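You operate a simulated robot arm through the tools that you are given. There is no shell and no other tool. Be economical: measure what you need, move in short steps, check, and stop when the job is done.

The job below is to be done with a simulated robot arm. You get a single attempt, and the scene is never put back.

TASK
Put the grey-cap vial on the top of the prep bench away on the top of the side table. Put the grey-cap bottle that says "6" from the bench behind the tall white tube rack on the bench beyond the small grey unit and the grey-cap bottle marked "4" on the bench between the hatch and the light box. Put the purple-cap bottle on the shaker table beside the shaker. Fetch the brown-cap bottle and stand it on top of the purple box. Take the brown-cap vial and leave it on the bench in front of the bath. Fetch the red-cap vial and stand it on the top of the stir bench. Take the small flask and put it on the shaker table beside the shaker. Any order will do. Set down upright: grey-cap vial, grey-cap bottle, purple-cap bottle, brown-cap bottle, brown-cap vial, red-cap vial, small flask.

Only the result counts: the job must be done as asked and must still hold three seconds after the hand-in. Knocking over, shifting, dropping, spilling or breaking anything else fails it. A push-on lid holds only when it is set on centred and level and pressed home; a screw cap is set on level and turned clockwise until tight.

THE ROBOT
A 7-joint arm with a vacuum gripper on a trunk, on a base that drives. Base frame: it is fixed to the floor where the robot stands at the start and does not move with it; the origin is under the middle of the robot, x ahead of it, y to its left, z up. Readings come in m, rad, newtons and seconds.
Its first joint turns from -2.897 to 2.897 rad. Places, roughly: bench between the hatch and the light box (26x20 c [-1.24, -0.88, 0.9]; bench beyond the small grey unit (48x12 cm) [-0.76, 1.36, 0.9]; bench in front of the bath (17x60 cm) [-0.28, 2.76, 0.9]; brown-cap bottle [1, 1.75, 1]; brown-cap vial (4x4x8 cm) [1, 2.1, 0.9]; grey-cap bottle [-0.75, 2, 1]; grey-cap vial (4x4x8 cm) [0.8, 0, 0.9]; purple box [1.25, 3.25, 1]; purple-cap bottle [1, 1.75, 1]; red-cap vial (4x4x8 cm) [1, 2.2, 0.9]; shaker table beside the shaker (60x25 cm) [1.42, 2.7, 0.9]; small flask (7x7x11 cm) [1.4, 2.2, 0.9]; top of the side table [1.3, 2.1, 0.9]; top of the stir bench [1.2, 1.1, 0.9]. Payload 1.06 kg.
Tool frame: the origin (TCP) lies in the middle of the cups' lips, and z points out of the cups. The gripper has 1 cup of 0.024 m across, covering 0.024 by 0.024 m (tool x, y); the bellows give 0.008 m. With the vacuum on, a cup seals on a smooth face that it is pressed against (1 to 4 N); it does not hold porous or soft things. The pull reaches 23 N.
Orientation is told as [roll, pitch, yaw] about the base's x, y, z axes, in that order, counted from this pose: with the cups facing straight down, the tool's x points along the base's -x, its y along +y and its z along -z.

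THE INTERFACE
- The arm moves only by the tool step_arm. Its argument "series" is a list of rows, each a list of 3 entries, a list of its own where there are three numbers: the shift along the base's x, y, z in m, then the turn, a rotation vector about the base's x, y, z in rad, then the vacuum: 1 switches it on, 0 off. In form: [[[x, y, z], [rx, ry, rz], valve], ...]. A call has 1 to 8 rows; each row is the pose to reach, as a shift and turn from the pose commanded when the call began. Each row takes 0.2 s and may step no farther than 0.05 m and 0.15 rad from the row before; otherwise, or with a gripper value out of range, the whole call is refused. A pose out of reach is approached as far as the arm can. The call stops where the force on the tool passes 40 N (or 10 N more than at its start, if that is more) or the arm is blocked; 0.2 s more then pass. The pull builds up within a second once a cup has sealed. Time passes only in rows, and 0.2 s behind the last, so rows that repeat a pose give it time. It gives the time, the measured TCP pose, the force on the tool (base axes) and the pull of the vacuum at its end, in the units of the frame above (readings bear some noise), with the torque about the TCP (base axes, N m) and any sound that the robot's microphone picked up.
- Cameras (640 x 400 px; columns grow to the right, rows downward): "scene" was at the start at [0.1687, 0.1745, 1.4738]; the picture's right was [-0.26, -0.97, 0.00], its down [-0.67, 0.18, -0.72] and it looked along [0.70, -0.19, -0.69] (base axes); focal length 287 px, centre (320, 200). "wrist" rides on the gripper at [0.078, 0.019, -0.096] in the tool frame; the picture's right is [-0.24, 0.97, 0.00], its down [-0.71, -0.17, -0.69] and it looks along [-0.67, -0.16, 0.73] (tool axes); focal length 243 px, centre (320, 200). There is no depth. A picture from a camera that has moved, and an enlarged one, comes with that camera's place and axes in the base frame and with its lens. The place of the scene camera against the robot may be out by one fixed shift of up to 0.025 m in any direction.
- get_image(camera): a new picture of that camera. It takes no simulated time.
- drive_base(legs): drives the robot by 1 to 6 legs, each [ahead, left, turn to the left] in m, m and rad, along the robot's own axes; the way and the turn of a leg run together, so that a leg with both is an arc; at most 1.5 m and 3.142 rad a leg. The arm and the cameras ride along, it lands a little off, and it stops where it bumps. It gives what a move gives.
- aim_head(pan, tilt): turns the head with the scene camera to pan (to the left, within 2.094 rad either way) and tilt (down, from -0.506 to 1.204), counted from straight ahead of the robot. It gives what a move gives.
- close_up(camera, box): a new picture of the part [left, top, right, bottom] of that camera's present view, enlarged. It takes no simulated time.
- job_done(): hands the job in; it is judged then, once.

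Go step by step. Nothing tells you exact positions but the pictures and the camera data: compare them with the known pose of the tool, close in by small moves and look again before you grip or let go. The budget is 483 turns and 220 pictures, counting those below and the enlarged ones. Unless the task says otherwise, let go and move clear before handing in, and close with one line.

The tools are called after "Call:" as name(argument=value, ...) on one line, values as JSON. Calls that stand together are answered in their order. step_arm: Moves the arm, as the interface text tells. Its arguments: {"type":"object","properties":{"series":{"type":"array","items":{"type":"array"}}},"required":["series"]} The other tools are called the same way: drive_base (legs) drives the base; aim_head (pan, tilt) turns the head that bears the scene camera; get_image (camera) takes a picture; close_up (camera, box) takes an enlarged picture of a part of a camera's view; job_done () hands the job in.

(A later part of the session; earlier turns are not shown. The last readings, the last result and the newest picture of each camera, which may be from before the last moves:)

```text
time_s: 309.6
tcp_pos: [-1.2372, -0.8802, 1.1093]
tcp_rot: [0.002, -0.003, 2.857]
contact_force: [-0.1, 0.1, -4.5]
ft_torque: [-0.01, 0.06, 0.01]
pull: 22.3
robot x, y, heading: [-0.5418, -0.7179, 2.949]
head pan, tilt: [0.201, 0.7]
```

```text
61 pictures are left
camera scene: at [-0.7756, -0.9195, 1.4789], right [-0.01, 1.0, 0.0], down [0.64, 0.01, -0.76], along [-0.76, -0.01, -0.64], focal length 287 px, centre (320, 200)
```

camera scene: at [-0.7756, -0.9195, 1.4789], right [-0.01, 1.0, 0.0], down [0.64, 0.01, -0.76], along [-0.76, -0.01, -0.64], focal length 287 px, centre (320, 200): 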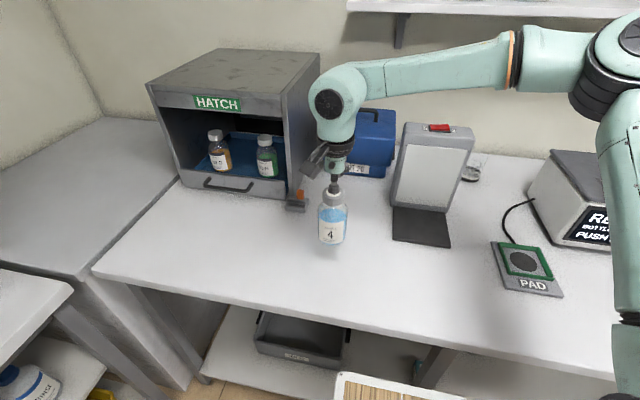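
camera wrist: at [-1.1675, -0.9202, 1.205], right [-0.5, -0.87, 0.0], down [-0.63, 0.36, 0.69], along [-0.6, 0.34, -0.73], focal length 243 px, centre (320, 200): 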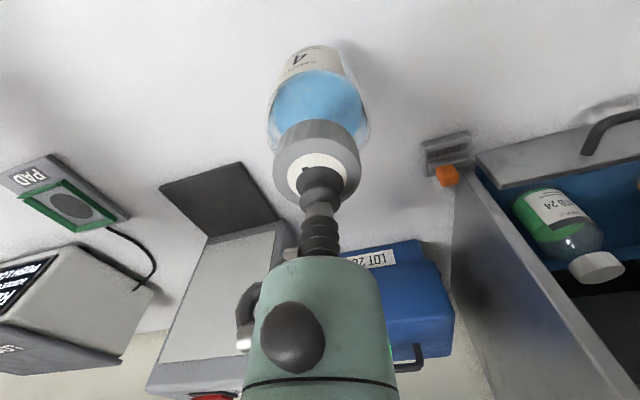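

The spot below is clear. I creep down to the bench.

Call:
step_arm(series=[[[0, 0, -0.03], [0, 0, 0], 1], [[0, 0, -0.055], [0, 0, 0], 1], [[0, 0, -0.065], [0, 0, 0], 1], [[0, 0, -0.07], [0, 0, 0], 1], [[0, 0, -0.074], [0, 0, 0], 1], [[0, 0, -0.077], [0, 0, 0], 1], [[0, 0, -0.08], [0, 0, 0], 1]])

```text
time_s: 311.2
tcp_pos: [-1.2384, -0.8792, 1.0299]
tcp_rot: [0.002, -0.002, 2.855]
contact_force: [-3.2, 5.8, 28.7]
ft_torque: [-0.04, -0.05, 0.02]
pull: 22.8
robot x, y, heading: [-0.5407, -0.7145, 2.946]
head pan, tilt: [0.201, 0.7]
```

Contact made. I ease off, release and rise.

Call:
step_arm(series=[[[0, 0, 0.003], [0, 0, 0], 1], [[0, 0, 0.003], [0, 0, 0], 0], [[0, 0, 0.003], [0, 0, 0], 0], [[0, 0, 0.003], [0, 0, 0], 0], [[0, 0, 0.008], [0, 0, 0], 0], [[0, 0, 0.05], [0, 0, 0], 0], [[0, 0, 0.1], [0, 0, 0], 0], [[0.02, 0.02, 0.14], [0, 0, 0], 0]])

Call:
close_up(camera="scene", box=[240, 150, 440, 290])

```text
time_s: 313.0
tcp_pos: [-1.2214, -0.8582, 1.168]
tcp_rot: [0.0, -0.003, 2.857]
contact_force: [-0.4, 0.3, -0.3]
ft_torque: [0.02, 0.01, -0.01]
pull: 0.0
robot x, y, heading: [-0.5423, -0.7159, 2.946]
head pan, tilt: [0.201, 0.7]
```

```text
2.86 times, centred on (340, 220) of scene
camera zoom: at [-0.7762, -0.9199, 1.4788], right [-0.01, 1.0, 0.0], down [0.64, 0.01, -0.76], along [-0.76, -0.01, -0.64], focal length 819 px, centre (263, 143)
```

zoom: 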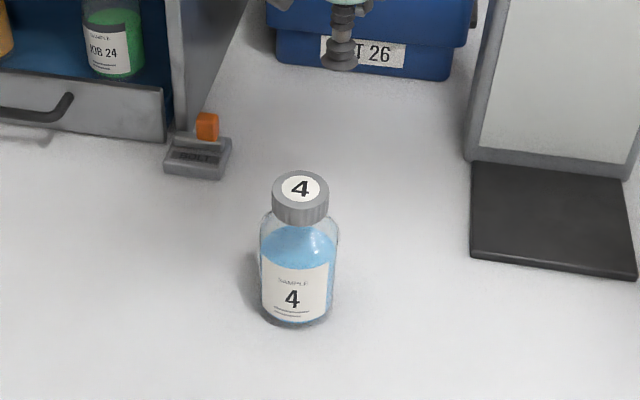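

Bottle 4 stands correctly between hatch and light box. Now I go back to the grey rack to try to straighten the two tubes that bottle 6 had knocked askew: first draw in the arm, then drive.

Call:
step_arm(series=[[[0.02, 0.015, 0.03], [0, 0, 0], 0], [[0.045, 0.04, 0.06], [0, 0, 0], 0], [[0.07, 0.075, 0.08], [0, 0, 0], 0], [[0.095, 0.11, 0.1], [0, 0, 0], 0], [[0.12, 0.145, 0.11], [0, 0, 0], 0], [[0.145, 0.185, 0.11], [0, 0, 0], 0], [[0.165, 0.225, 0.11], [0, 0, 0], 0]])

Call:
drive_base(legs=[[-0.1, -1.4, 0], [-0.3, -0.9, 0]])

Call:
drive_base(legs=[[0.22, 0, 0]])

Call:
get_image(camera="wrist")

```text
time_s: 314.6
tcp_pos: [-1.055, -0.6349, 1.2814]
tcp_rot: [0.0, -0.003, 2.857]
contact_force: [0.1, 0.1, 0.2]
ft_torque: [0.02, -0.04, 0.01]
pull: 0.1
robot x, y, heading: [-0.542, -0.7152, 2.948]
head pan, tilt: [0.201, 0.7]
```

```text
time_s: 326.0
tcp_pos: [-0.2452, 1.4848, 1.2817]
tcp_rot: [-0.003, -0.001, 2.889]
contact_force: [-0.3, 0.7, 0.0]
ft_torque: [-0.02, 0.03, 0.03]
pull: 0.0
robot x, y, heading: [0.2748, 1.4195, 2.98]
head pan, tilt: [0.201, 0.7]
```

```text
time_s: 327.6
tcp_pos: [-0.4617, 1.521, 1.2818]
tcp_rot: [0.002, -0.002, 2.887]
contact_force: [-0.7, 0.1, 0.1]
ft_torque: [0.0, -0.01, 0.02]
pull: 0.1
robot x, y, heading: [0.0562, 1.4528, 2.98]
head pan, tilt: [0.201, 0.7]
```

```text
59 pictures are left
camera wrist: at [-0.3916, 1.4836, 1.3776], right [-0.47, -0.88, 0.0], down [-0.64, 0.34, 0.69], along [-0.61, 0.32, -0.73], focal length 243 px, centre (320, 200)
```

wrist: 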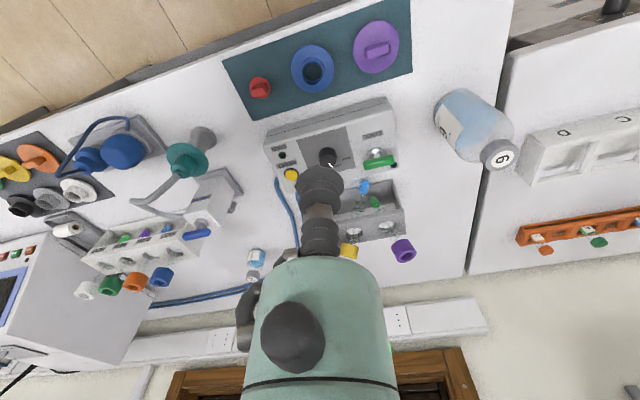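

I move the tool beside the rack for a closer view of the tubes.

Call:
step_arm(series=[[[-0.04, -0.015, -0.005], [0, 0, 0], 0], [[-0.08, -0.03, -0.01], [0, 0, 0], 0], [[-0.12, -0.045, -0.015], [0, 0, 0], 0], [[-0.16, -0.06, -0.02], [0, 0, 0], 0], [[-0.2, -0.075, -0.025], [0, 0, 0], 0], [[-0.24, -0.09, -0.03], [0, 0, 0], 0]])

Call:
close_up(camera="wrist", box=[110, 100, 330, 270])

Call:
aim_head(pan=-0.3, tilt=0.6)

Call:
get_image(camera="scene")

```text
time_s: 329.0
tcp_pos: [-0.7051, 1.4327, 1.2524]
tcp_rot: [0.0, -0.004, 2.887]
contact_force: [0.1, 0.5, -0.5]
ft_torque: [-0.03, 0.0, 0.03]
pull: 0.1
robot x, y, heading: [0.0516, 1.4522, 2.98]
head pan, tilt: [0.201, 0.7]
```

```text
2.35 times, centred on (220, 185) of wrist
camera zoom: at [-0.6351, 1.3955, 1.348], right [-0.47, -0.88, 0.0], down [-0.64, 0.34, 0.69], along [-0.61, 0.32, -0.73], focal length 571 px, centre (555, 235)
```

zoom: 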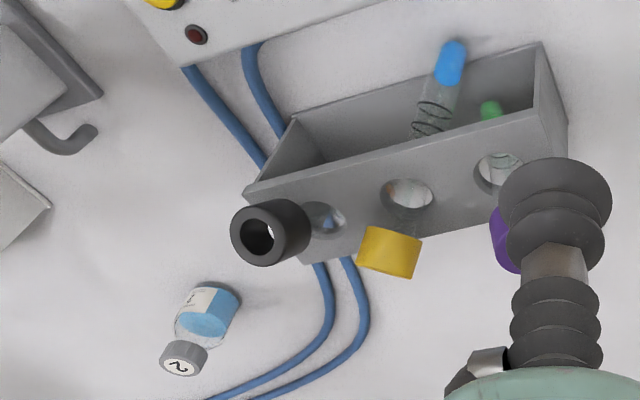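

```text
time_s: 330.0
tcp_pos: [-0.7046, 1.433, 1.2527]
tcp_rot: [0.0, -0.001, 2.887]
contact_force: [0.6, -0.4, -0.1]
ft_torque: [-0.01, -0.02, 0.02]
pull: 0.1
robot x, y, heading: [0.0541, 1.4548, 2.978]
head pan, tilt: [-0.3, 0.6]
```

```text
57 pictures are left
camera scene: at [-0.168, 1.2885, 1.4875], right [0.44, 0.9, 0.0], down [0.51, -0.25, -0.82], along [-0.74, 0.37, -0.57], focal length 287 px, centre (320, 200)
```

scene: 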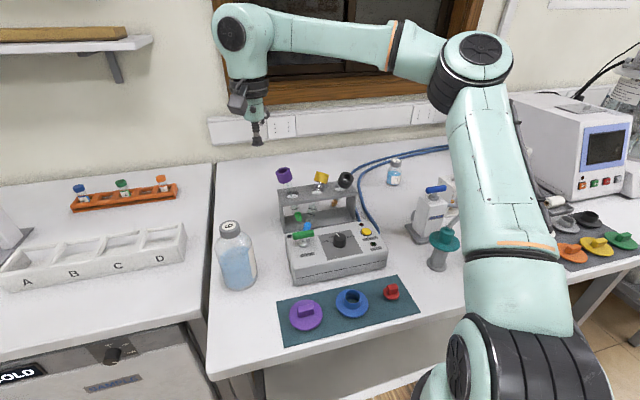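

The yellow tube's foot sits at the front edge of the rack base, so pushing its cap forward-left should stand it up again. I drive 9 cm nearer and bring the tool behind the yellow cap.

Call:
drive_base(legs=[[0.09, 0, 0]])

Call:
step_arm(series=[[[-0.02, 0.03, 0], [0, 0, 0], 0], [[-0.04, 0.07, 0], [0, 0, 0], 0], [[-0.06, 0.11, 0], [0, 0, 0], 0], [[-0.075, 0.15, 0], [0, 0, 0], 0], [[-0.09, 0.19, 0], [0, 0, 0], 0], [[-0.1, 0.23, 0], [0, 0, 0], 0], [[-0.108, 0.258, -0.03], [0, 0, 0], 0]])

```text
time_s: 331.1
tcp_pos: [-0.7925, 1.4467, 1.2529]
tcp_rot: [-0.001, -0.002, 2.887]
contact_force: [0.2, -0.1, 0.3]
ft_torque: [0.01, 0.02, 0.0]
pull: 0.1
robot x, y, heading: [-0.0296, 1.4669, 2.976]
head pan, tilt: [-0.3, 0.6]
```

```text
time_s: 332.7
tcp_pos: [-0.9022, 1.7053, 1.2223]
tcp_rot: [0.0, -0.002, 2.889]
contact_force: [-0.3, 0.0, -0.1]
ft_torque: [0.03, 0.03, 0.03]
pull: 0.1
robot x, y, heading: [-0.0324, 1.472, 2.98]
head pan, tilt: [-0.3, 0.6]
```

Now I lower the tool behind the cap and check the alignment.

Call:
step_arm(series=[[[0, 0.004, -0.04], [0, 0, 0], 0], [[-0.001, 0.006, -0.08], [0, 0, 0], 0], [[-0.002, 0.008, -0.12], [0, 0, 0], 0], [[-0.003, 0.01, -0.16], [0, 0, 0], 0]])

Call:
get_image(camera="wrist")

Call:
close_up(camera="scene", box=[230, 130, 400, 250])

```text
time_s: 333.7
tcp_pos: [-0.9042, 1.7145, 1.0628]
tcp_rot: [0.0, -0.004, 2.888]
contact_force: [0.2, 0.0, -0.4]
ft_torque: [0.03, 0.05, 0.01]
pull: 0.0
robot x, y, heading: [-0.0311, 1.4696, 2.979]
head pan, tilt: [-0.3, 0.6]
```

```text
56 pictures are left
camera wrist: at [-0.8334, 1.6764, 1.1577], right [-0.47, -0.88, 0.0], down [-0.64, 0.34, 0.69], along [-0.61, 0.32, -0.73], focal length 243 px, centre (320, 200)
```

wrist: 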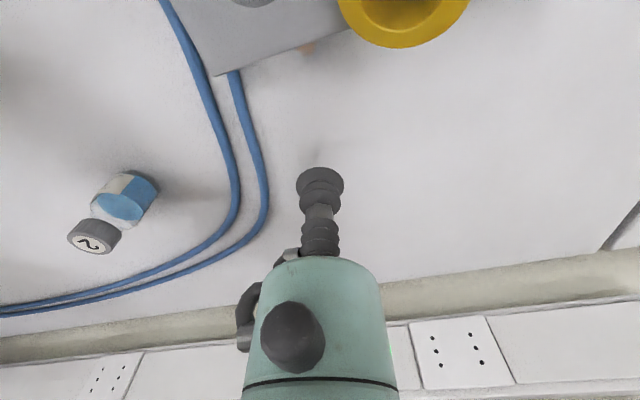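

```text
3.33 times, centred on (315, 190) of scene
camera zoom: at [-0.2545, 1.3025, 1.4875], right [0.45, 0.9, 0.0], down [0.51, -0.25, -0.83], along [-0.74, 0.37, -0.56], focal length 955 px, centre (337, 233)
```

zoom: 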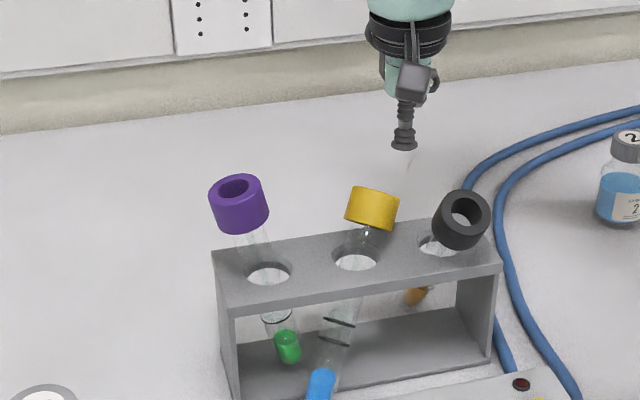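

The cap is near (−0.852, 1.65, 1.045). I lower slightly and push gently towards its hole.

Call:
step_arm(series=[[[0.0, 0.0, -0.035], [0, 0, 0], 0], [[0.015, -0.018, -0.04], [0, 0, 0], 0], [[0.025, -0.031, -0.04], [0, 0, 0], 0], [[0.031, -0.038, -0.04], [0, 0, 0], 0], [[0.036, -0.045, -0.04], [0, 0, 0], 0], [[0.041, -0.051, -0.04], [0, 0, 0], 0]])

Call:
close_up(camera="scene", box=[230, 130, 400, 250])

```text
time_s: 335.1
tcp_pos: [-0.8634, 1.6668, 1.0255]
tcp_rot: [-0.003, -0.006, 2.885]
contact_force: [-17.9, 13.8, -1.0]
ft_torque: [-0.25, -0.25, -0.02]
pull: 0.1
robot x, y, heading: [-0.0332, 1.4664, 2.983]
head pan, tilt: [-0.3, 0.6]
```

```text
3.33 times, centred on (315, 190) of scene
camera zoom: at [-0.2558, 1.3034, 1.4875], right [0.45, 0.9, 0.0], down [0.51, -0.25, -0.82], along [-0.74, 0.37, -0.57], focal length 955 px, centre (337, 233)
```

zoom: 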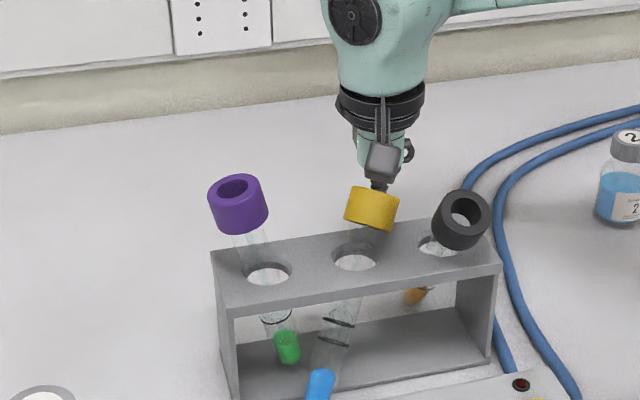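

The tube is jammed and pushing only builds up force, so I stop at once. Since the flask's rim had sealed, I'll try suction on the yellow cap along the tube's own axis, to pull it up and set it straight. I back off and tilt the tool.

Call:
step_arm(series=[[[-0.015, 0.019, 0.0], [0, 0, 0], 0], [[-0.03, 0.038, 0.02], [0, 0, 0], 0], [[-0.035, 0.045, 0.06], [-0.1, -0.08, 0], 0], [[-0.035, 0.045, 0.1], [-0.2, -0.16, 0], 0], [[-0.035, 0.045, 0.12], [-0.3, -0.245, 0], 0], [[-0.035, 0.045, 0.125], [-0.4, -0.327, 0], 0], [[-0.035, 0.045, 0.125], [-0.508, -0.416, 0], 0]])

Call:
get_image(camera="wrist")

Call:
close_up(camera="scene", box=[230, 100, 400, 250])

```text
time_s: 336.7
tcp_pos: [-0.8958, 1.7096, 1.1467]
tcp_rot: [0.427, 0.516, 3.002]
contact_force: [-0.1, -0.3, 0.2]
ft_torque: [0.0, 0.02, -0.02]
pull: 0.1
robot x, y, heading: [-0.0285, 1.4665, 2.981]
head pan, tilt: [-0.3, 0.6]
```

```text
53 pictures are left
camera wrist: at [-0.8726, 1.7295, 1.2672], right [-0.52, -0.82, 0.24], down [-0.82, 0.56, 0.13], along [-0.24, -0.12, -0.96], focal length 243 px, centre (320, 200)
```

wrist: 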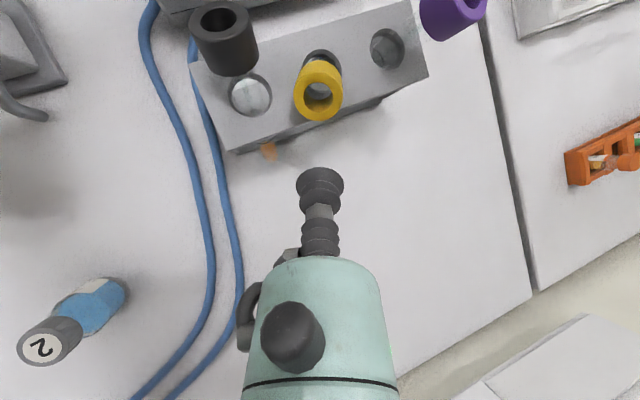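

```text
2.67 times, centred on (315, 175) of scene
camera zoom: at [-0.2546, 1.3026, 1.4875], right [0.45, 0.9, 0.0], down [0.51, -0.25, -0.83], along [-0.74, 0.37, -0.56], focal length 764 px, centre (333, 267)
```

zoom: 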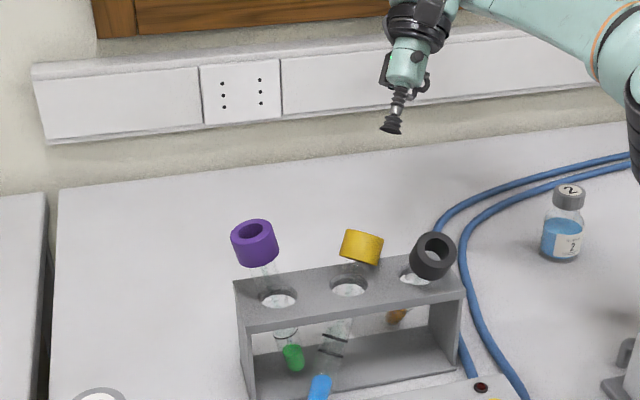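

The tool axis is lined up with the tilted yellow cap. I approach along the axis with suction on.

Call:
step_arm(series=[[[0.0156, -0.019, -0.0316], [0, 0, 0], 0], [[0.0312, -0.038, -0.0632], [0, 0, 0], 0], [[0.037, -0.045, -0.075], [0, 0, 0], 1], [[0.0398, -0.0483, -0.0806], [0, 0, 0], 1], [[0.0413, -0.0502, -0.0837], [0, 0, 0], 1], [[0.0413, -0.0502, -0.0837], [0, 0, 0], 1]])

```text
time_s: 338.1
tcp_pos: [-0.8547, 1.6575, 1.0637]
tcp_rot: [0.426, 0.512, 3.002]
contact_force: [-0.5, 1.6, 0.2]
ft_torque: [-0.01, 0.01, 0.01]
pull: 0.1
robot x, y, heading: [-0.0312, 1.4674, 2.983]
head pan, tilt: [-0.3, 0.6]
```

Call:
step_arm(series=[[[0.0012, -0.0014, -0.0024], [0, 0, 0], 1], [[0.0023, -0.0028, -0.0047], [0, 0, 0], 1], [[0.0035, -0.0043, -0.0071], [0, 0, 0], 1], [[0.0035, -0.0043, -0.0071], [0, 0, 0], 1], [[0.0035, -0.0043, -0.0071], [0, 0, 0], 1]])

Call:
get_image(camera="wrist")

```text
time_s: 339.3
tcp_pos: [-0.8522, 1.6543, 1.0563]
tcp_rot: [0.427, 0.513, 3.001]
contact_force: [-6.8, 4.7, 4.6]
ft_torque: [-0.16, -0.01, -0.04]
pull: 22.9
robot x, y, heading: [-0.0327, 1.4694, 2.985]
head pan, tilt: [-0.3, 0.6]
```

```text
51 pictures are left
camera wrist: at [-0.8283, 1.673, 1.178], right [-0.52, -0.82, 0.23], down [-0.82, 0.56, 0.13], along [-0.24, -0.12, -0.96], focal length 243 px, centre (320, 200)
```

wrist: 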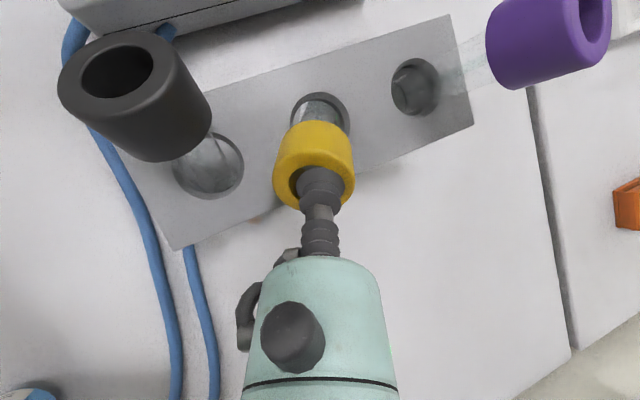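

Sealed on the yellow cap. I pull the tube up along its axis, slowly.

Call:
step_arm(series=[[[-0.004, 0.0047, 0.0079], [0, 0, 0], 1], [[-0.0086, 0.0104, 0.0174], [0, 0, 0], 1], [[-0.0133, 0.016, 0.027], [0, 0, 0], 1], [[-0.018, 0.0218, 0.0363], [0, 0, 0], 1], [[-0.0226, 0.0275, 0.0458], [0, 0, 0], 1], [[-0.0273, 0.033, 0.0553], [0, 0, 0], 1], [[-0.032, 0.0389, 0.0648], [0, 0, 0], 1]])

Call:
close_up(camera="scene", box=[230, 100, 400, 250])

```text
time_s: 340.9
tcp_pos: [-0.8844, 1.6925, 1.1206]
tcp_rot: [0.425, 0.514, 3.002]
contact_force: [1.2, 0.2, -0.8]
ft_torque: [-0.03, -0.04, 0.03]
pull: 22.8
robot x, y, heading: [-0.0314, 1.469, 2.982]
head pan, tilt: [-0.3, 0.6]
```

```text
2.67 times, centred on (315, 175) of scene
camera zoom: at [-0.2548, 1.3027, 1.4875], right [0.45, 0.9, 0.0], down [0.51, -0.25, -0.82], along [-0.74, 0.37, -0.57], focal length 764 px, centre (333, 267)
```

zoom: 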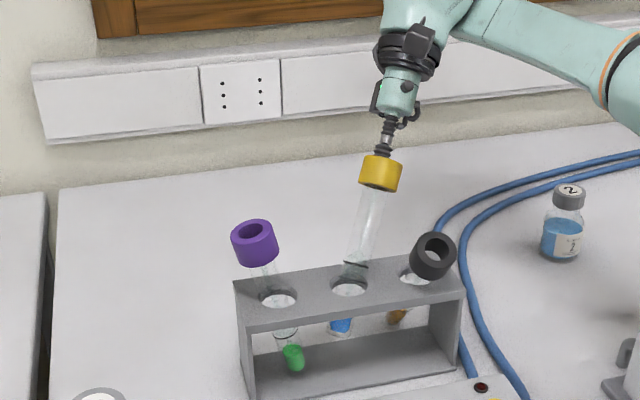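

The tube came up neatly, its foot now just under the top plate. I rotate it to vertical about its hole.

Call:
step_arm(series=[[[0.0097, -0.0112, 0.0096], [0.085, 0.0695, 0], 1], [[0.02, -0.023, 0.0177], [0.17, 0.139, 0], 1], [[0.0308, -0.0356, 0.0241], [0.254, 0.2085, 0], 1], [[0.042, -0.0485, 0.0287], [0.339, 0.278, 0], 1], [[0.0535, -0.0624, 0.0315], [0.424, 0.347, 0], 1], [[0.0642, -0.0754, 0.0324], [0.508, 0.416, 0], 1]])

Call:
close_up(camera="scene", box=[230, 100, 400, 250])

Call:
get_image(camera="wrist")

```text
time_s: 342.3
tcp_pos: [-0.8209, 1.6167, 1.1538]
tcp_rot: [-0.001, -0.004, 2.886]
contact_force: [-0.4, 0.4, -0.5]
ft_torque: [0.03, 0.05, 0.01]
pull: 22.9
robot x, y, heading: [-0.0325, 1.4691, 2.978]
head pan, tilt: [-0.3, 0.6]
```

```text
2.67 times, centred on (315, 175) of scene
camera zoom: at [-0.2551, 1.303, 1.4875], right [0.45, 0.9, 0.0], down [0.51, -0.25, -0.82], along [-0.74, 0.37, -0.57], focal length 764 px, centre (333, 267)
```

zoom: 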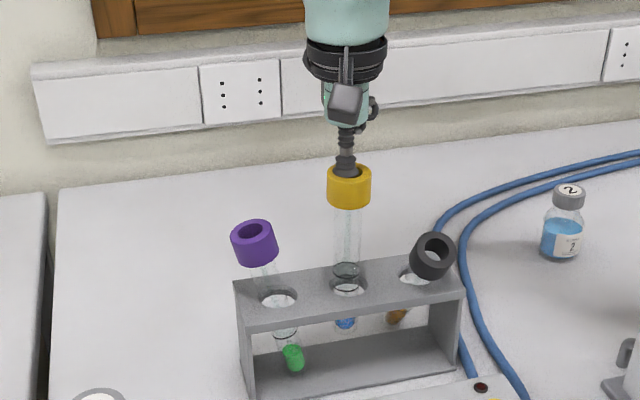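

```text
48 pictures are left
camera wrist: at [-0.7502, 1.5794, 1.2492], right [-0.47, -0.88, 0.0], down [-0.64, 0.34, 0.69], along [-0.61, 0.32, -0.73], focal length 243 px, centre (320, 200)
```

wrist: 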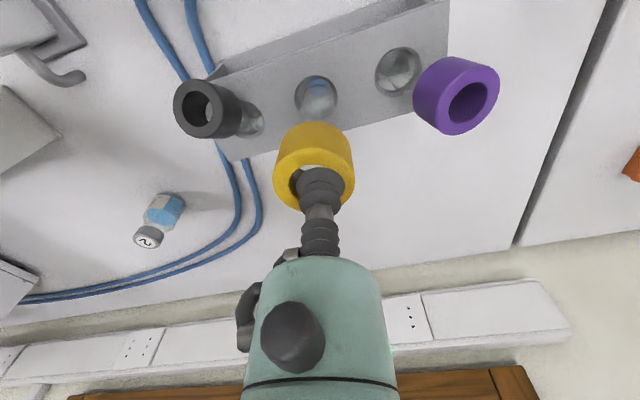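

The yellow tube stands vertical in its hole. I lower it until its foot meets the base.

Call:
step_arm(series=[[[0, 0, -0.015], [0, 0, 0], 1], [[0, 0, -0.03], [0, 0, 0], 1], [[0, 0, -0.04], [0, 0, 0], 1], [[0, 0, -0.046], [0, 0, 0], 1], [[0, 0, -0.052], [0, 0, 0], 1], [[0, 0, -0.057], [0, 0, 0], 1]])

```text
time_s: 343.7
tcp_pos: [-0.8214, 1.6172, 1.0973]
tcp_rot: [0.001, -0.005, 2.887]
contact_force: [-4.9, 3.1, 17.8]
ft_torque: [0.06, 0.01, 0.03]
pull: 23.1
robot x, y, heading: [-0.032, 1.466, 2.985]
head pan, tilt: [-0.3, 0.6]
```

Contact at z 1.097. I check that the foot stands on the base before letting go.

Call:
close_up(camera="scene", box=[230, 100, 400, 250])

```text
2.67 times, centred on (315, 175) of scene
camera zoom: at [-0.2543, 1.3026, 1.4876], right [0.45, 0.9, 0.0], down [0.51, -0.25, -0.83], along [-0.74, 0.37, -0.56], focal length 764 px, centre (333, 267)
```

zoom: 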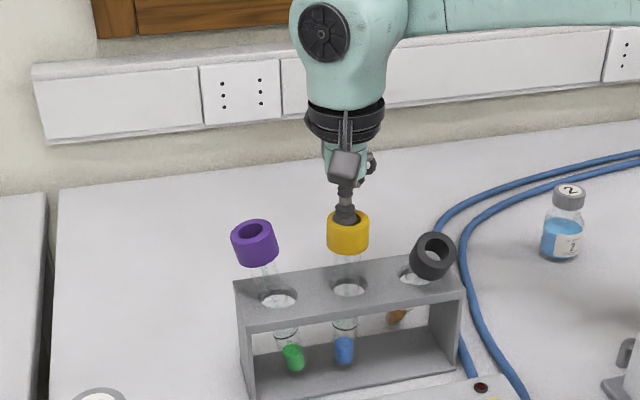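

The yellow tube stands in its place. I release and rise gently.

Call:
step_arm(series=[[[0.001, -0.001, 0.002], [0, 0, 0], 1], [[0.001, -0.001, 0.002], [0, 0, 0], 0], [[0.001, -0.001, 0.002], [0, 0, 0], 0], [[0.001, -0.001, 0.002], [0, 0, 0], 0], [[0.001, -0.001, 0.005], [0, 0, 0], 0], [[0.001, -0.001, 0.03], [0, 0, 0], 0], [[0.001, -0.001, 0.07], [0, 0, 0], 0], [[0.001, -0.001, 0.11], [0, 0, 0], 0]])

Call:
close_up(camera="scene", box=[230, 100, 400, 250])

Call:
close_up(camera="wrist", box=[120, 0, 520, 250])

```text
time_s: 345.5
tcp_pos: [-0.818, 1.6161, 1.2113]
tcp_rot: [0.0, -0.001, 2.888]
contact_force: [-0.5, -0.7, -0.2]
ft_torque: [-0.03, 0.02, -0.01]
pull: 0.0
robot x, y, heading: [-0.0311, 1.4687, 2.98]
head pan, tilt: [-0.3, 0.6]
```

```text
2.67 times, centred on (315, 175) of scene
camera zoom: at [-0.2551, 1.3028, 1.4875], right [0.45, 0.9, 0.0], down [0.51, -0.25, -0.82], along [-0.74, 0.37, -0.57], focal length 764 px, centre (333, 267)
```

zoom: 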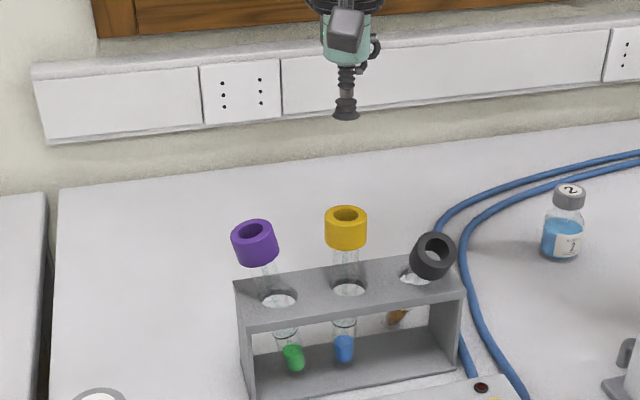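

```text
1.60 times, centred on (320, 125) of wrist
camera zoom: at [-0.7489, 1.5781, 1.307], right [-0.47, -0.88, 0.0], down [-0.64, 0.34, 0.69], along [-0.6, 0.32, -0.73], focal length 388 px, centre (320, 320)
```

zoom: 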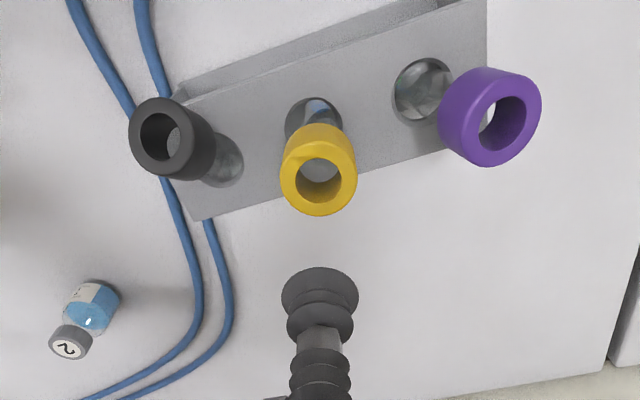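

Yellow is fixed and stands upright. The black tube leans towards me and the purple one to the left; both can be treated the same way. For black I back the base 0.2 m and tilt the tool along the tube's axis.

Call:
drive_base(legs=[[-0.2, 0, 0]])

Call:
step_arm(series=[[[-0.012, 0.02, 0], [-0.009, 0.084, 0], 0], [[-0.025, 0.04, -0.01], [-0.018, 0.168, 0], 0], [[-0.038, 0.06, -0.02], [-0.027, 0.253, 0], 0], [[-0.05, 0.08, -0.03], [-0.036, 0.337, 0], 0], [[-0.063, 0.1, -0.04], [-0.045, 0.421, 0], 0], [[-0.078, 0.115, -0.05], [-0.053, 0.505, 0], 0], [[-0.094, 0.126, -0.06], [-0.062, 0.59, 0], 0]])

Call:
get_image(camera="wrist")

```text
time_s: 347.0
tcp_pos: [-0.6269, 1.5846, 1.2108]
tcp_rot: [0.0, -0.003, 2.886]
contact_force: [0.5, 0.3, -1.1]
ft_torque: [0.0, -0.02, -0.01]
pull: 0.0
robot x, y, heading: [0.1577, 1.4323, 2.979]
head pan, tilt: [-0.3, 0.6]
```

```text
time_s: 348.6
tcp_pos: [-0.7211, 1.7122, 1.1527]
tcp_rot: [0.233, -0.555, 2.82]
contact_force: [-0.5, 0.1, 0.7]
ft_torque: [0.0, 0.01, 0.02]
pull: 0.0
robot x, y, heading: [0.1569, 1.439, 2.978]
head pan, tilt: [-0.3, 0.6]
```

```text
44 pictures are left
camera wrist: at [-0.6097, 1.6781, 1.1945], right [-0.38, -0.87, 0.32], down [-0.16, 0.39, 0.91], along [-0.91, 0.29, -0.28], focal length 243 px, centre (320, 200)
```

wrist: 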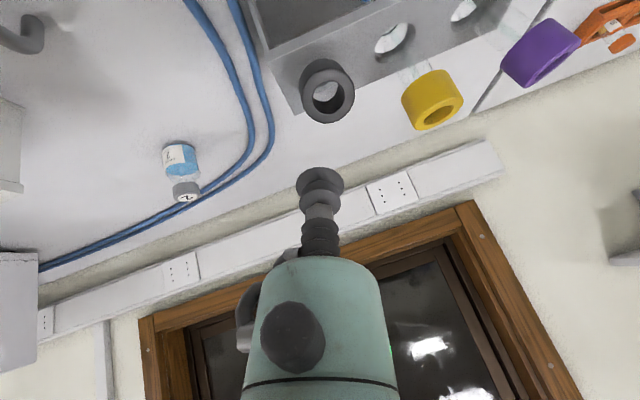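

The black cap faces the tool well; I need only a centimetre of sideways shift. I approach along its axis with suction.

Call:
step_arm(series=[[[0.005, -0.011, 0.0], [0, 0, 0], 0], [[-0.0116, -0.0127, -0.025], [0, 0, 0], 0], [[-0.0282, -0.0144, -0.05], [0, 0, 0], 0], [[-0.0393, -0.0156, -0.0666], [0, 0, 0], 1], [[-0.0432, -0.016, -0.0724], [0, 0, 0], 1]])

Call:
get_image(camera="wrist")

```text
time_s: 349.8
tcp_pos: [-0.7627, 1.6948, 1.077]
tcp_rot: [0.233, -0.552, 2.82]
contact_force: [-0.2, 0.6, 0.9]
ft_torque: [0.01, 0.0, 0.04]
pull: 0.0
robot x, y, heading: [0.1622, 1.4334, 2.978]
head pan, tilt: [-0.3, 0.6]
```

```text
43 pictures are left
camera wrist: at [-0.6513, 1.6613, 1.1202], right [-0.38, -0.87, 0.31], down [-0.16, 0.39, 0.91], along [-0.91, 0.29, -0.28], focal length 243 px, centre (320, 200)
```

wrist: 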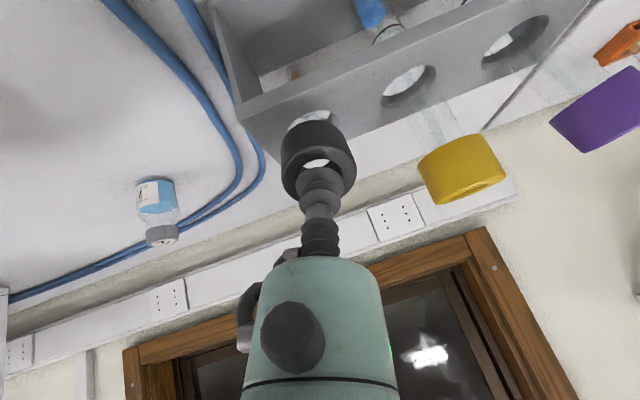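

The cup is about on the cap. I advance in small steps until it seals.

Call:
step_arm(series=[[[-0.0014, 0.0, -0.0021], [0, 0, 0], 1], [[-0.0028, 0.0, -0.0042], [0, 0, 0], 1], [[-0.0042, 0.0, -0.0062], [0, 0, 0], 1], [[-0.0055, 0.0, -0.0083], [0, 0, 0], 1], [[-0.0055, 0.0, -0.0083], [0, 0, 0], 1]])

```text
time_s: 351.0
tcp_pos: [-0.769, 1.696, 1.0699]
tcp_rot: [0.232, -0.553, 2.821]
contact_force: [-2.0, 0.7, -0.6]
ft_torque: [0.06, -0.09, -0.03]
pull: 22.5
robot x, y, heading: [0.1611, 1.4371, 2.983]
head pan, tilt: [-0.3, 0.6]
```

Sealed on black. I pull it up along its axis.

Call:
step_arm(series=[[[0.0055, 0.0006, 0.0083], [0, 0, 0], 1], [[0.0116, 0.0012, 0.0175], [0, 0, 0], 1], [[0.0177, 0.0018, 0.0266], [0, 0, 0], 1], [[0.0238, 0.0025, 0.0358], [0, 0, 0], 1], [[0.0299, 0.0031, 0.0449], [0, 0, 0], 1], [[0.036, 0.0037, 0.054], [0, 0, 0], 1], [[0.0416, 0.0043, 0.0624], [0, 0, 0], 1]])

Call:
close_up(camera="scene", box=[230, 100, 400, 250])

```text
time_s: 352.6
tcp_pos: [-0.7273, 1.6986, 1.1314]
tcp_rot: [0.231, -0.55, 2.819]
contact_force: [-7.3, 0.3, -7.0]
ft_torque: [-0.03, 0.02, -0.01]
pull: 22.4
robot x, y, heading: [0.1608, 1.4388, 2.979]
head pan, tilt: [-0.3, 0.6]
```

```text
2.67 times, centred on (315, 175) of scene
camera zoom: at [-0.0627, 1.2714, 1.4874], right [0.45, 0.9, 0.0], down [0.51, -0.25, -0.82], along [-0.74, 0.37, -0.57], focal length 764 px, centre (333, 267)
```

zoom: 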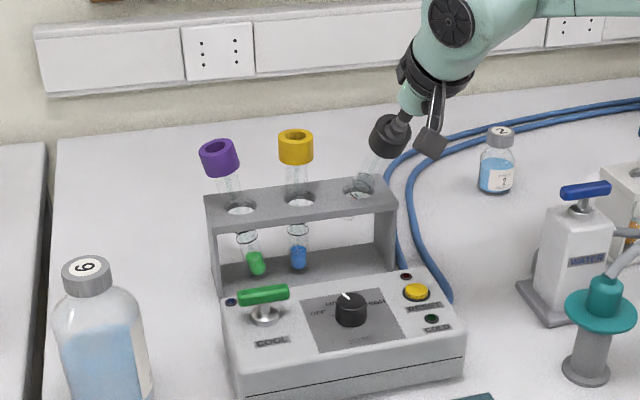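

The tube pulls lightly against the hole's edge. I now rotate it to vertical about its hole, centring it as I go.

Call:
step_arm(series=[[[-0.0108, 0.0022, 0.0083], [0.0104, -0.0995, 0], 1], [[-0.0233, 0.0031, 0.0152], [0.0208, -0.199, 0], 1], [[-0.0365, 0.0039, 0.0206], [0.0312, -0.2985, 0], 1]])

Call:
close_up(camera="scene", box=[230, 100, 400, 250])

```text
time_s: 353.4
tcp_pos: [-0.7617, 1.7061, 1.1539]
tcp_rot: [0.106, -0.275, 2.872]
contact_force: [0.4, -0.7, 0.0]
ft_torque: [-0.14, 0.02, 0.0]
pull: 22.7
robot x, y, heading: [0.1617, 1.4368, 2.978]
head pan, tilt: [-0.3, 0.6]
```

```text
2.67 times, centred on (315, 175) of scene
camera zoom: at [-0.0618, 1.2716, 1.4876], right [0.45, 0.9, 0.0], down [0.51, -0.25, -0.83], along [-0.74, 0.37, -0.56], focal length 764 px, centre (333, 267)
```

zoom: 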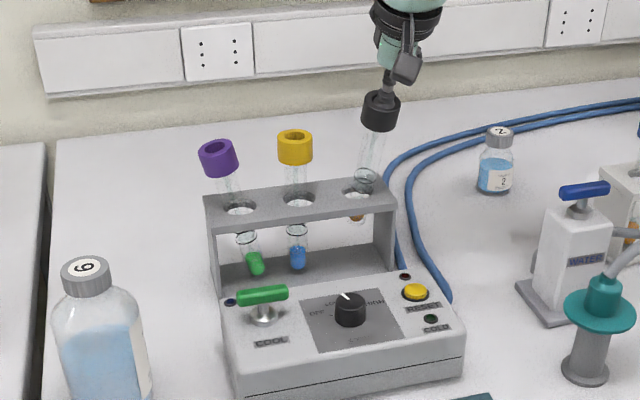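

No jam any more. I complete the rotation to vertical.

Call:
step_arm(series=[[[-0.0142, 0.0002, 0.0039], [0.0104, -0.0995, 0], 1], [[-0.0286, 0.0004, 0.0062], [0.0208, -0.199, 0], 1], [[-0.0435, -0.0011, 0.0069], [0.0305, -0.2915, 0], 1]])

Call:
close_up(camera="scene", box=[230, 100, 400, 250])

```text
time_s: 354.2
tcp_pos: [-0.8071, 1.7029, 1.1632]
tcp_rot: [0.0, -0.002, 2.883]
contact_force: [-1.0, -0.5, 0.3]
ft_torque: [-0.14, 0.05, 0.01]
pull: 23.0
robot x, y, heading: [0.1641, 1.4348, 2.98]
head pan, tilt: [-0.3, 0.6]
```

```text
2.67 times, centred on (315, 175) of scene
camera zoom: at [-0.0617, 1.272, 1.4876], right [0.45, 0.89, 0.0], down [0.51, -0.25, -0.83], along [-0.74, 0.37, -0.56], focal length 764 px, centre (333, 267)
```

zoom: 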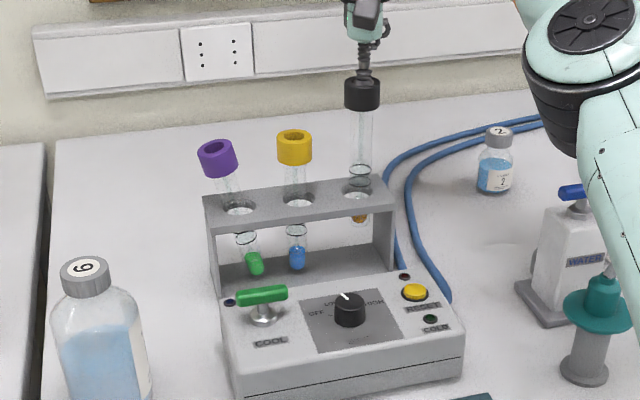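

Black is vertical in its hole. I lower it to the base.

Call:
step_arm(series=[[[0, 0, -0.015], [0, 0, 0], 1], [[0, 0, -0.03], [0, 0, 0], 1], [[0, 0, -0.045], [0, 0, 0], 1], [[0, 0, -0.055], [0, 0, 0], 1], [[0, 0, -0.061], [0, 0, 0], 1], [[0, 0, -0.065], [0, 0, 0], 1]])

Call:
close_up(camera="scene", box=[230, 100, 400, 250])

```text
time_s: 355.6
tcp_pos: [-0.8065, 1.7011, 1.0968]
tcp_rot: [0.001, -0.005, 2.887]
contact_force: [0.7, 0.2, 19.4]
ft_torque: [0.04, -0.01, -0.01]
pull: 22.9
robot x, y, heading: [0.1627, 1.4371, 2.976]
head pan, tilt: [-0.3, 0.6]
```

```text
2.67 times, centred on (315, 175) of scene
camera zoom: at [-0.0611, 1.2711, 1.4876], right [0.45, 0.9, 0.0], down [0.51, -0.25, -0.83], along [-0.74, 0.37, -0.56], focal length 764 px, centre (333, 267)
```

zoom: 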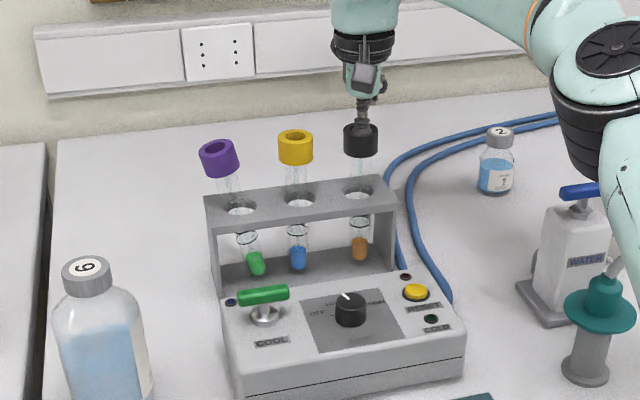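

Seated on the base. I release and rise, then look at the purple tube.

Call:
step_arm(series=[[[0, 0, 0.002], [0, 0, 0], 1], [[0, 0, 0.002], [0, 0, 0], 0], [[0, 0, 0.002], [0, 0, 0], 0], [[0, 0, 0.002], [0, 0, 0], 0], [[0, 0, 0.005], [0, 0, 0], 0], [[0, 0, 0.03], [0, 0, 0], 0], [[0, 0, 0.07], [0, 0, 0], 0], [[0, -0.02, 0.11], [0, 0, 0], 0]])

Call:
close_up(camera="wrist", box=[160, 0, 580, 260])

Call:
close_up(camera="scene", box=[270, 120, 360, 210])

```text
time_s: 357.4
tcp_pos: [-0.8083, 1.6847, 1.2033]
tcp_rot: [-0.002, -0.001, 2.884]
contact_force: [-0.2, 0.4, 0.0]
ft_torque: [-0.05, -0.02, -0.01]
pull: 0.0
robot x, y, heading: [0.1618, 1.4397, 2.978]
head pan, tilt: [-0.3, 0.6]
```

```text
1.52 times, centred on (370, 130) of wrist
camera zoom: at [-0.7382, 1.6464, 1.2993], right [-0.47, -0.88, 0.0], down [-0.64, 0.35, 0.69], along [-0.6, 0.33, -0.73], focal length 370 px, centre (244, 307)
```

zoom: 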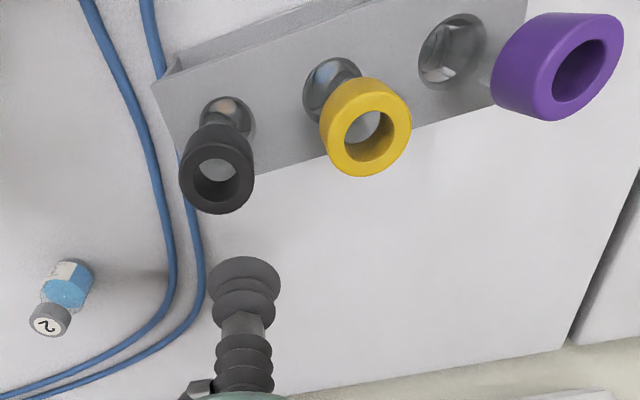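

```text
4.44 times, centred on (315, 165) of scene
camera zoom: at [-0.0623, 1.272, 1.4875], right [0.45, 0.89, 0.0], down [0.51, -0.25, -0.82], along [-0.74, 0.37, -0.57], focal length 1274 px, centre (342, 356)
```

zoom: 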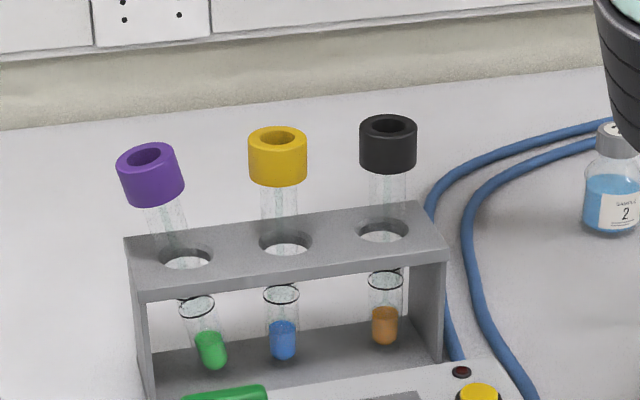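

Yellow and black are both upright again. The purple tube leans about 14° to the left-back; I drive 12 cm nearer and line up with it.

Call:
drive_base(legs=[[0.12, 0, 0]])

Call:
step_arm(series=[[[0.02, -0.045, 0.01], [0, 0, 0], 0], [[0.035, -0.09, 0.01], [0.04, -0.03, 0], 0], [[0.045, -0.13, 0.01], [0.08, -0.065, 0], 0], [[0.055, -0.17, 0.0], [0.12, -0.1, 0], 0], [[0.063, -0.198, -0.02], [0.16, -0.13, 0], 0], [[0.066, -0.2, -0.05], [0.185, -0.15, 0], 0]])

Call:
get_image(camera="wrist")

```text
time_s: 358.7
tcp_pos: [-0.929, 1.7035, 1.2042]
tcp_rot: [0.001, -0.002, 2.888]
contact_force: [-0.2, -0.1, -0.4]
ft_torque: [-0.02, 0.0, 0.04]
pull: 0.0
robot x, y, heading: [0.0399, 1.4581, 2.983]
head pan, tilt: [-0.3, 0.6]
```

```text
refused: row 1 steps farther than a row can; nothing moved
```

```text
36 pictures are left
camera wrist: at [-0.8586, 1.6649, 1.2991], right [-0.47, -0.88, 0.0], down [-0.64, 0.34, 0.69], along [-0.61, 0.32, -0.73], focal length 243 px, centre (320, 200)
```

wrist: 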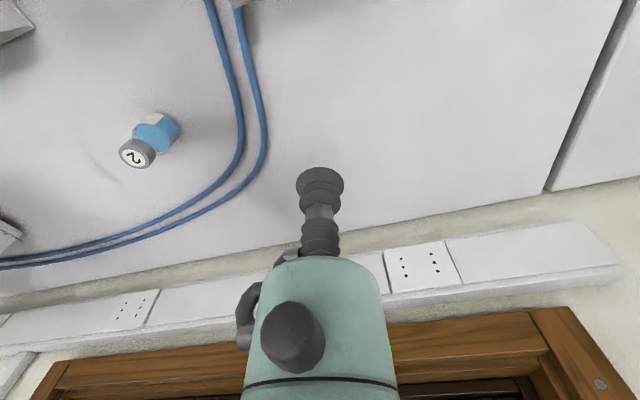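

I repeat the move with shorter rows.

Call:
step_arm(series=[[[0.012, -0.035, 0.01], [0, 0, 0], 0], [[0.024, -0.07, 0.01], [0.04, -0.03, 0], 0], [[0.036, -0.105, 0.01], [0.08, -0.065, 0], 0], [[0.048, -0.14, 0.0], [0.12, -0.1, 0], 0], [[0.06, -0.172, -0.01], [0.16, -0.13, 0], 0], [[0.068, -0.192, -0.03], [0.185, -0.15, 0], 0], [[0.071, -0.197, -0.05], [0.185, -0.15, 0], 0]])

Call:
get_image(camera="wrist")

```text
time_s: 360.3
tcp_pos: [-0.859, 1.5054, 1.1513]
tcp_rot: [-0.218, 0.096, 2.878]
contact_force: [0.4, -0.4, 0.2]
ft_torque: [0.0, 0.0, 0.01]
pull: 0.1
robot x, y, heading: [0.0453, 1.4561, 2.982]
head pan, tilt: [-0.3, 0.6]
```

```text
35 pictures are left
camera wrist: at [-0.8032, 1.45, 1.2479], right [-0.46, -0.86, -0.23], down [-0.74, 0.22, 0.64], along [-0.49, 0.46, -0.74], focal length 243 px, centre (320, 200)
```

wrist: 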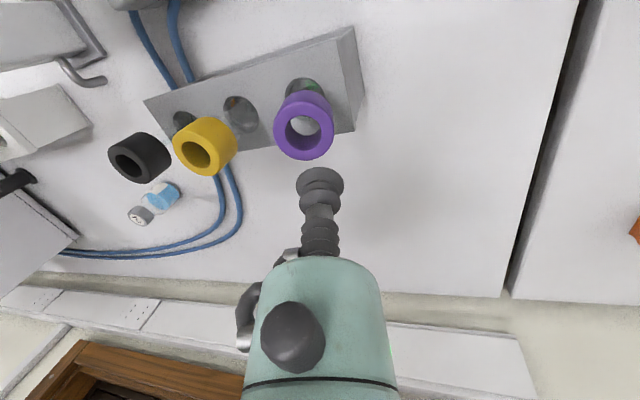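

Well aligned; a shift of 12 mm is needed. I approach with suction.

Call:
step_arm(series=[[[0.003, 0.012, 0.0], [0, 0, 0], 0], [[0.006, 0.0155, -0.02], [0, 0, 0], 0], [[0.0095, 0.0195, -0.042], [0, 0, 0], 1], [[0.011, 0.0215, -0.052], [0, 0, 0], 1], [[0.0117, 0.0224, -0.057], [0, 0, 0], 1], [[0.0122, 0.023, -0.06], [0, 0, 0], 1], [[0.0122, 0.023, -0.06], [0, 0, 0], 1]])

```text
time_s: 361.9
tcp_pos: [-0.8446, 1.5302, 1.0933]
tcp_rot: [-0.216, 0.095, 2.876]
contact_force: [-1.2, -2.3, 16.8]
ft_torque: [0.04, 0.17, 0.04]
pull: 22.8
robot x, y, heading: [0.0382, 1.4592, 2.983]
head pan, tilt: [-0.3, 0.6]
```

Sealed. I lift it 3 cm, turn it vertical about its hole, and check.

Call:
step_arm(series=[[[-0.0023, -0.0028, 0.0145], [0, 0, 0], 1], [[-0.0046, -0.0055, 0.029], [0, 0, 0], 1], [[-0.001, -0.004, 0.0305], [-0.046, 0.0375, 0], 1], [[0.003, -0.002, 0.0318], [-0.0925, 0.075, 0], 1], [[0.0065, 0.0, 0.0325], [-0.139, 0.1125, 0], 1], [[0.0102, 0.0022, 0.0328], [-0.185, 0.15, 0], 1]])

Call:
close_up(camera="scene", box=[230, 110, 390, 230])

```text
time_s: 363.3
tcp_pos: [-0.8356, 1.5312, 1.1275]
tcp_rot: [0.002, -0.003, 2.886]
contact_force: [-0.3, 0.8, -0.2]
ft_torque: [0.16, -0.03, -0.01]
pull: 23.3
robot x, y, heading: [0.0392, 1.459, 2.979]
head pan, tilt: [-0.3, 0.6]
```

```text
3.33 times, centred on (310, 170) of scene
camera zoom: at [-0.1825, 1.2908, 1.4875], right [0.45, 0.9, 0.0], down [0.51, -0.25, -0.83], along [-0.74, 0.37, -0.56], focal length 955 px, centre (353, 300)
```

zoom: 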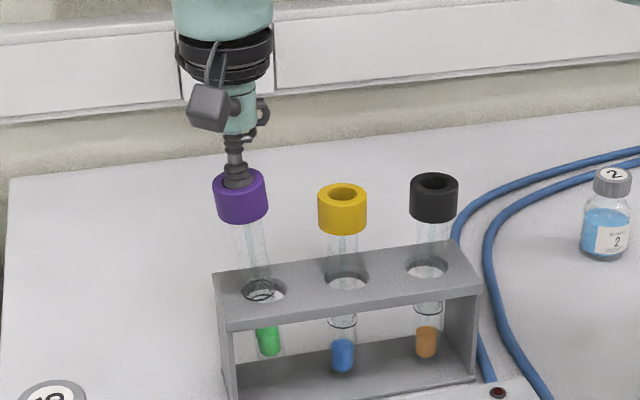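

The tube still leans slightly, so its hole is a bit further right than I assumed. I shift 11 mm and lower it to the base.

Call:
step_arm(series=[[[0.001, 0.006, 0], [0, 0, 0], 1], [[0.002, 0.011, 0], [0, 0, 0], 1], [[0.002, 0.011, -0.015], [0, 0, 0], 1], [[0.002, 0.011, -0.022], [0, 0, 0], 1], [[0.002, 0.011, -0.027], [0, 0, 0], 1], [[0.002, 0.011, -0.031], [0, 0, 0], 1]])

Call:
close_up(camera="scene", box=[230, 110, 390, 230])

```text
time_s: 364.7
tcp_pos: [-0.8337, 1.5412, 1.0982]
tcp_rot: [0.002, -0.006, 2.888]
contact_force: [0.8, -0.3, 15.7]
ft_torque: [0.1, 0.05, 0.02]
pull: 22.5
robot x, y, heading: [0.037, 1.4589, 2.976]
head pan, tilt: [-0.3, 0.6]
```

```text
3.33 times, centred on (310, 170) of scene
camera zoom: at [-0.1817, 1.2909, 1.4876], right [0.45, 0.9, 0.0], down [0.51, -0.25, -0.83], along [-0.74, 0.37, -0.56], focal length 955 px, centre (353, 300)
```

zoom: 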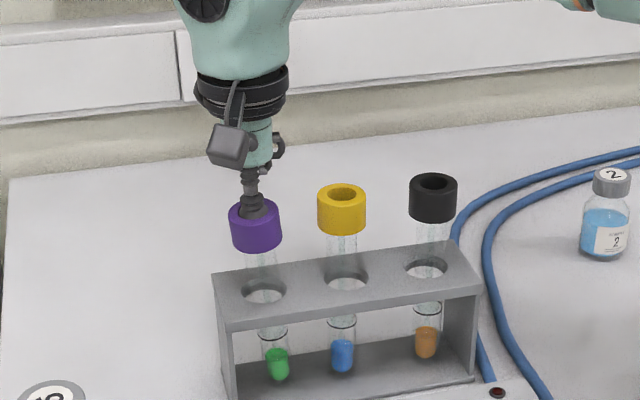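

Nearly upright now. I nudge 4 mm more, release and rise.

Call:
step_arm(series=[[[0.0005, 0.004, 0.002], [0, 0, 0], 1], [[0.0005, 0.004, 0.002], [0, 0, 0], 0], [[0.0005, 0.004, 0.002], [0, 0, 0], 0], [[0.0005, 0.004, 0.002], [0, 0, 0], 0], [[0.0005, 0.004, 0.005], [0, 0, 0], 0], [[0.0005, 0.004, 0.03], [0, 0, 0], 0], [[0.0005, 0.004, 0.07], [0, 0, 0], 0], [[0.0005, 0.004, 0.11], [0, 0, 0], 0]])

Call:
get_image(camera="scene")

Call:
close_up(camera="scene", box=[230, 110, 390, 230])

```text
time_s: 366.5
tcp_pos: [-0.8327, 1.5455, 1.2053]
tcp_rot: [0.0, -0.002, 2.887]
contact_force: [-0.1, -0.2, -0.1]
ft_torque: [-0.02, -0.03, -0.05]
pull: 0.2
robot x, y, heading: [0.0385, 1.4552, 2.983]
head pan, tilt: [-0.3, 0.6]
```

```text
32 pictures are left
camera scene: at [-0.1827, 1.2912, 1.4875], right [0.45, 0.9, 0.0], down [0.51, -0.25, -0.82], along [-0.74, 0.37, -0.57], focal length 287 px, centre (320, 200)
```

scene: 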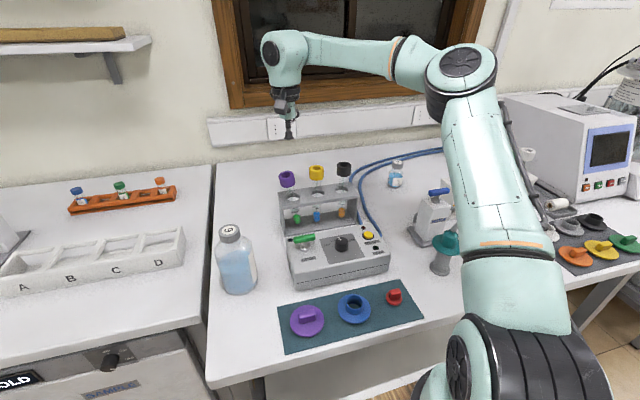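

```text
3.33 times, centred on (310, 170) of scene
camera zoom: at [-0.1827, 1.2912, 1.4875], right [0.45, 0.9, 0.0], down [0.51, -0.25, -0.82], along [-0.74, 0.37, -0.57], focal length 955 px, centre (353, 300)
```

zoom: 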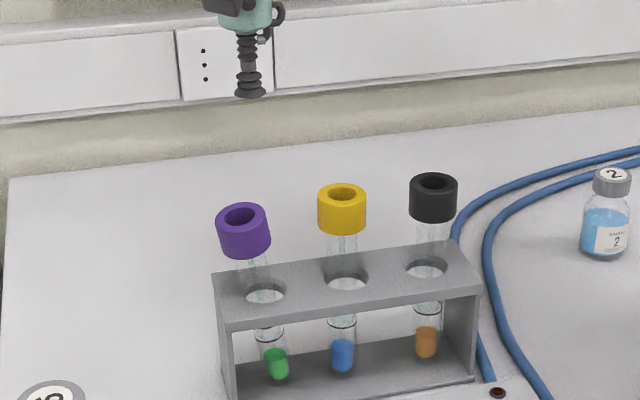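

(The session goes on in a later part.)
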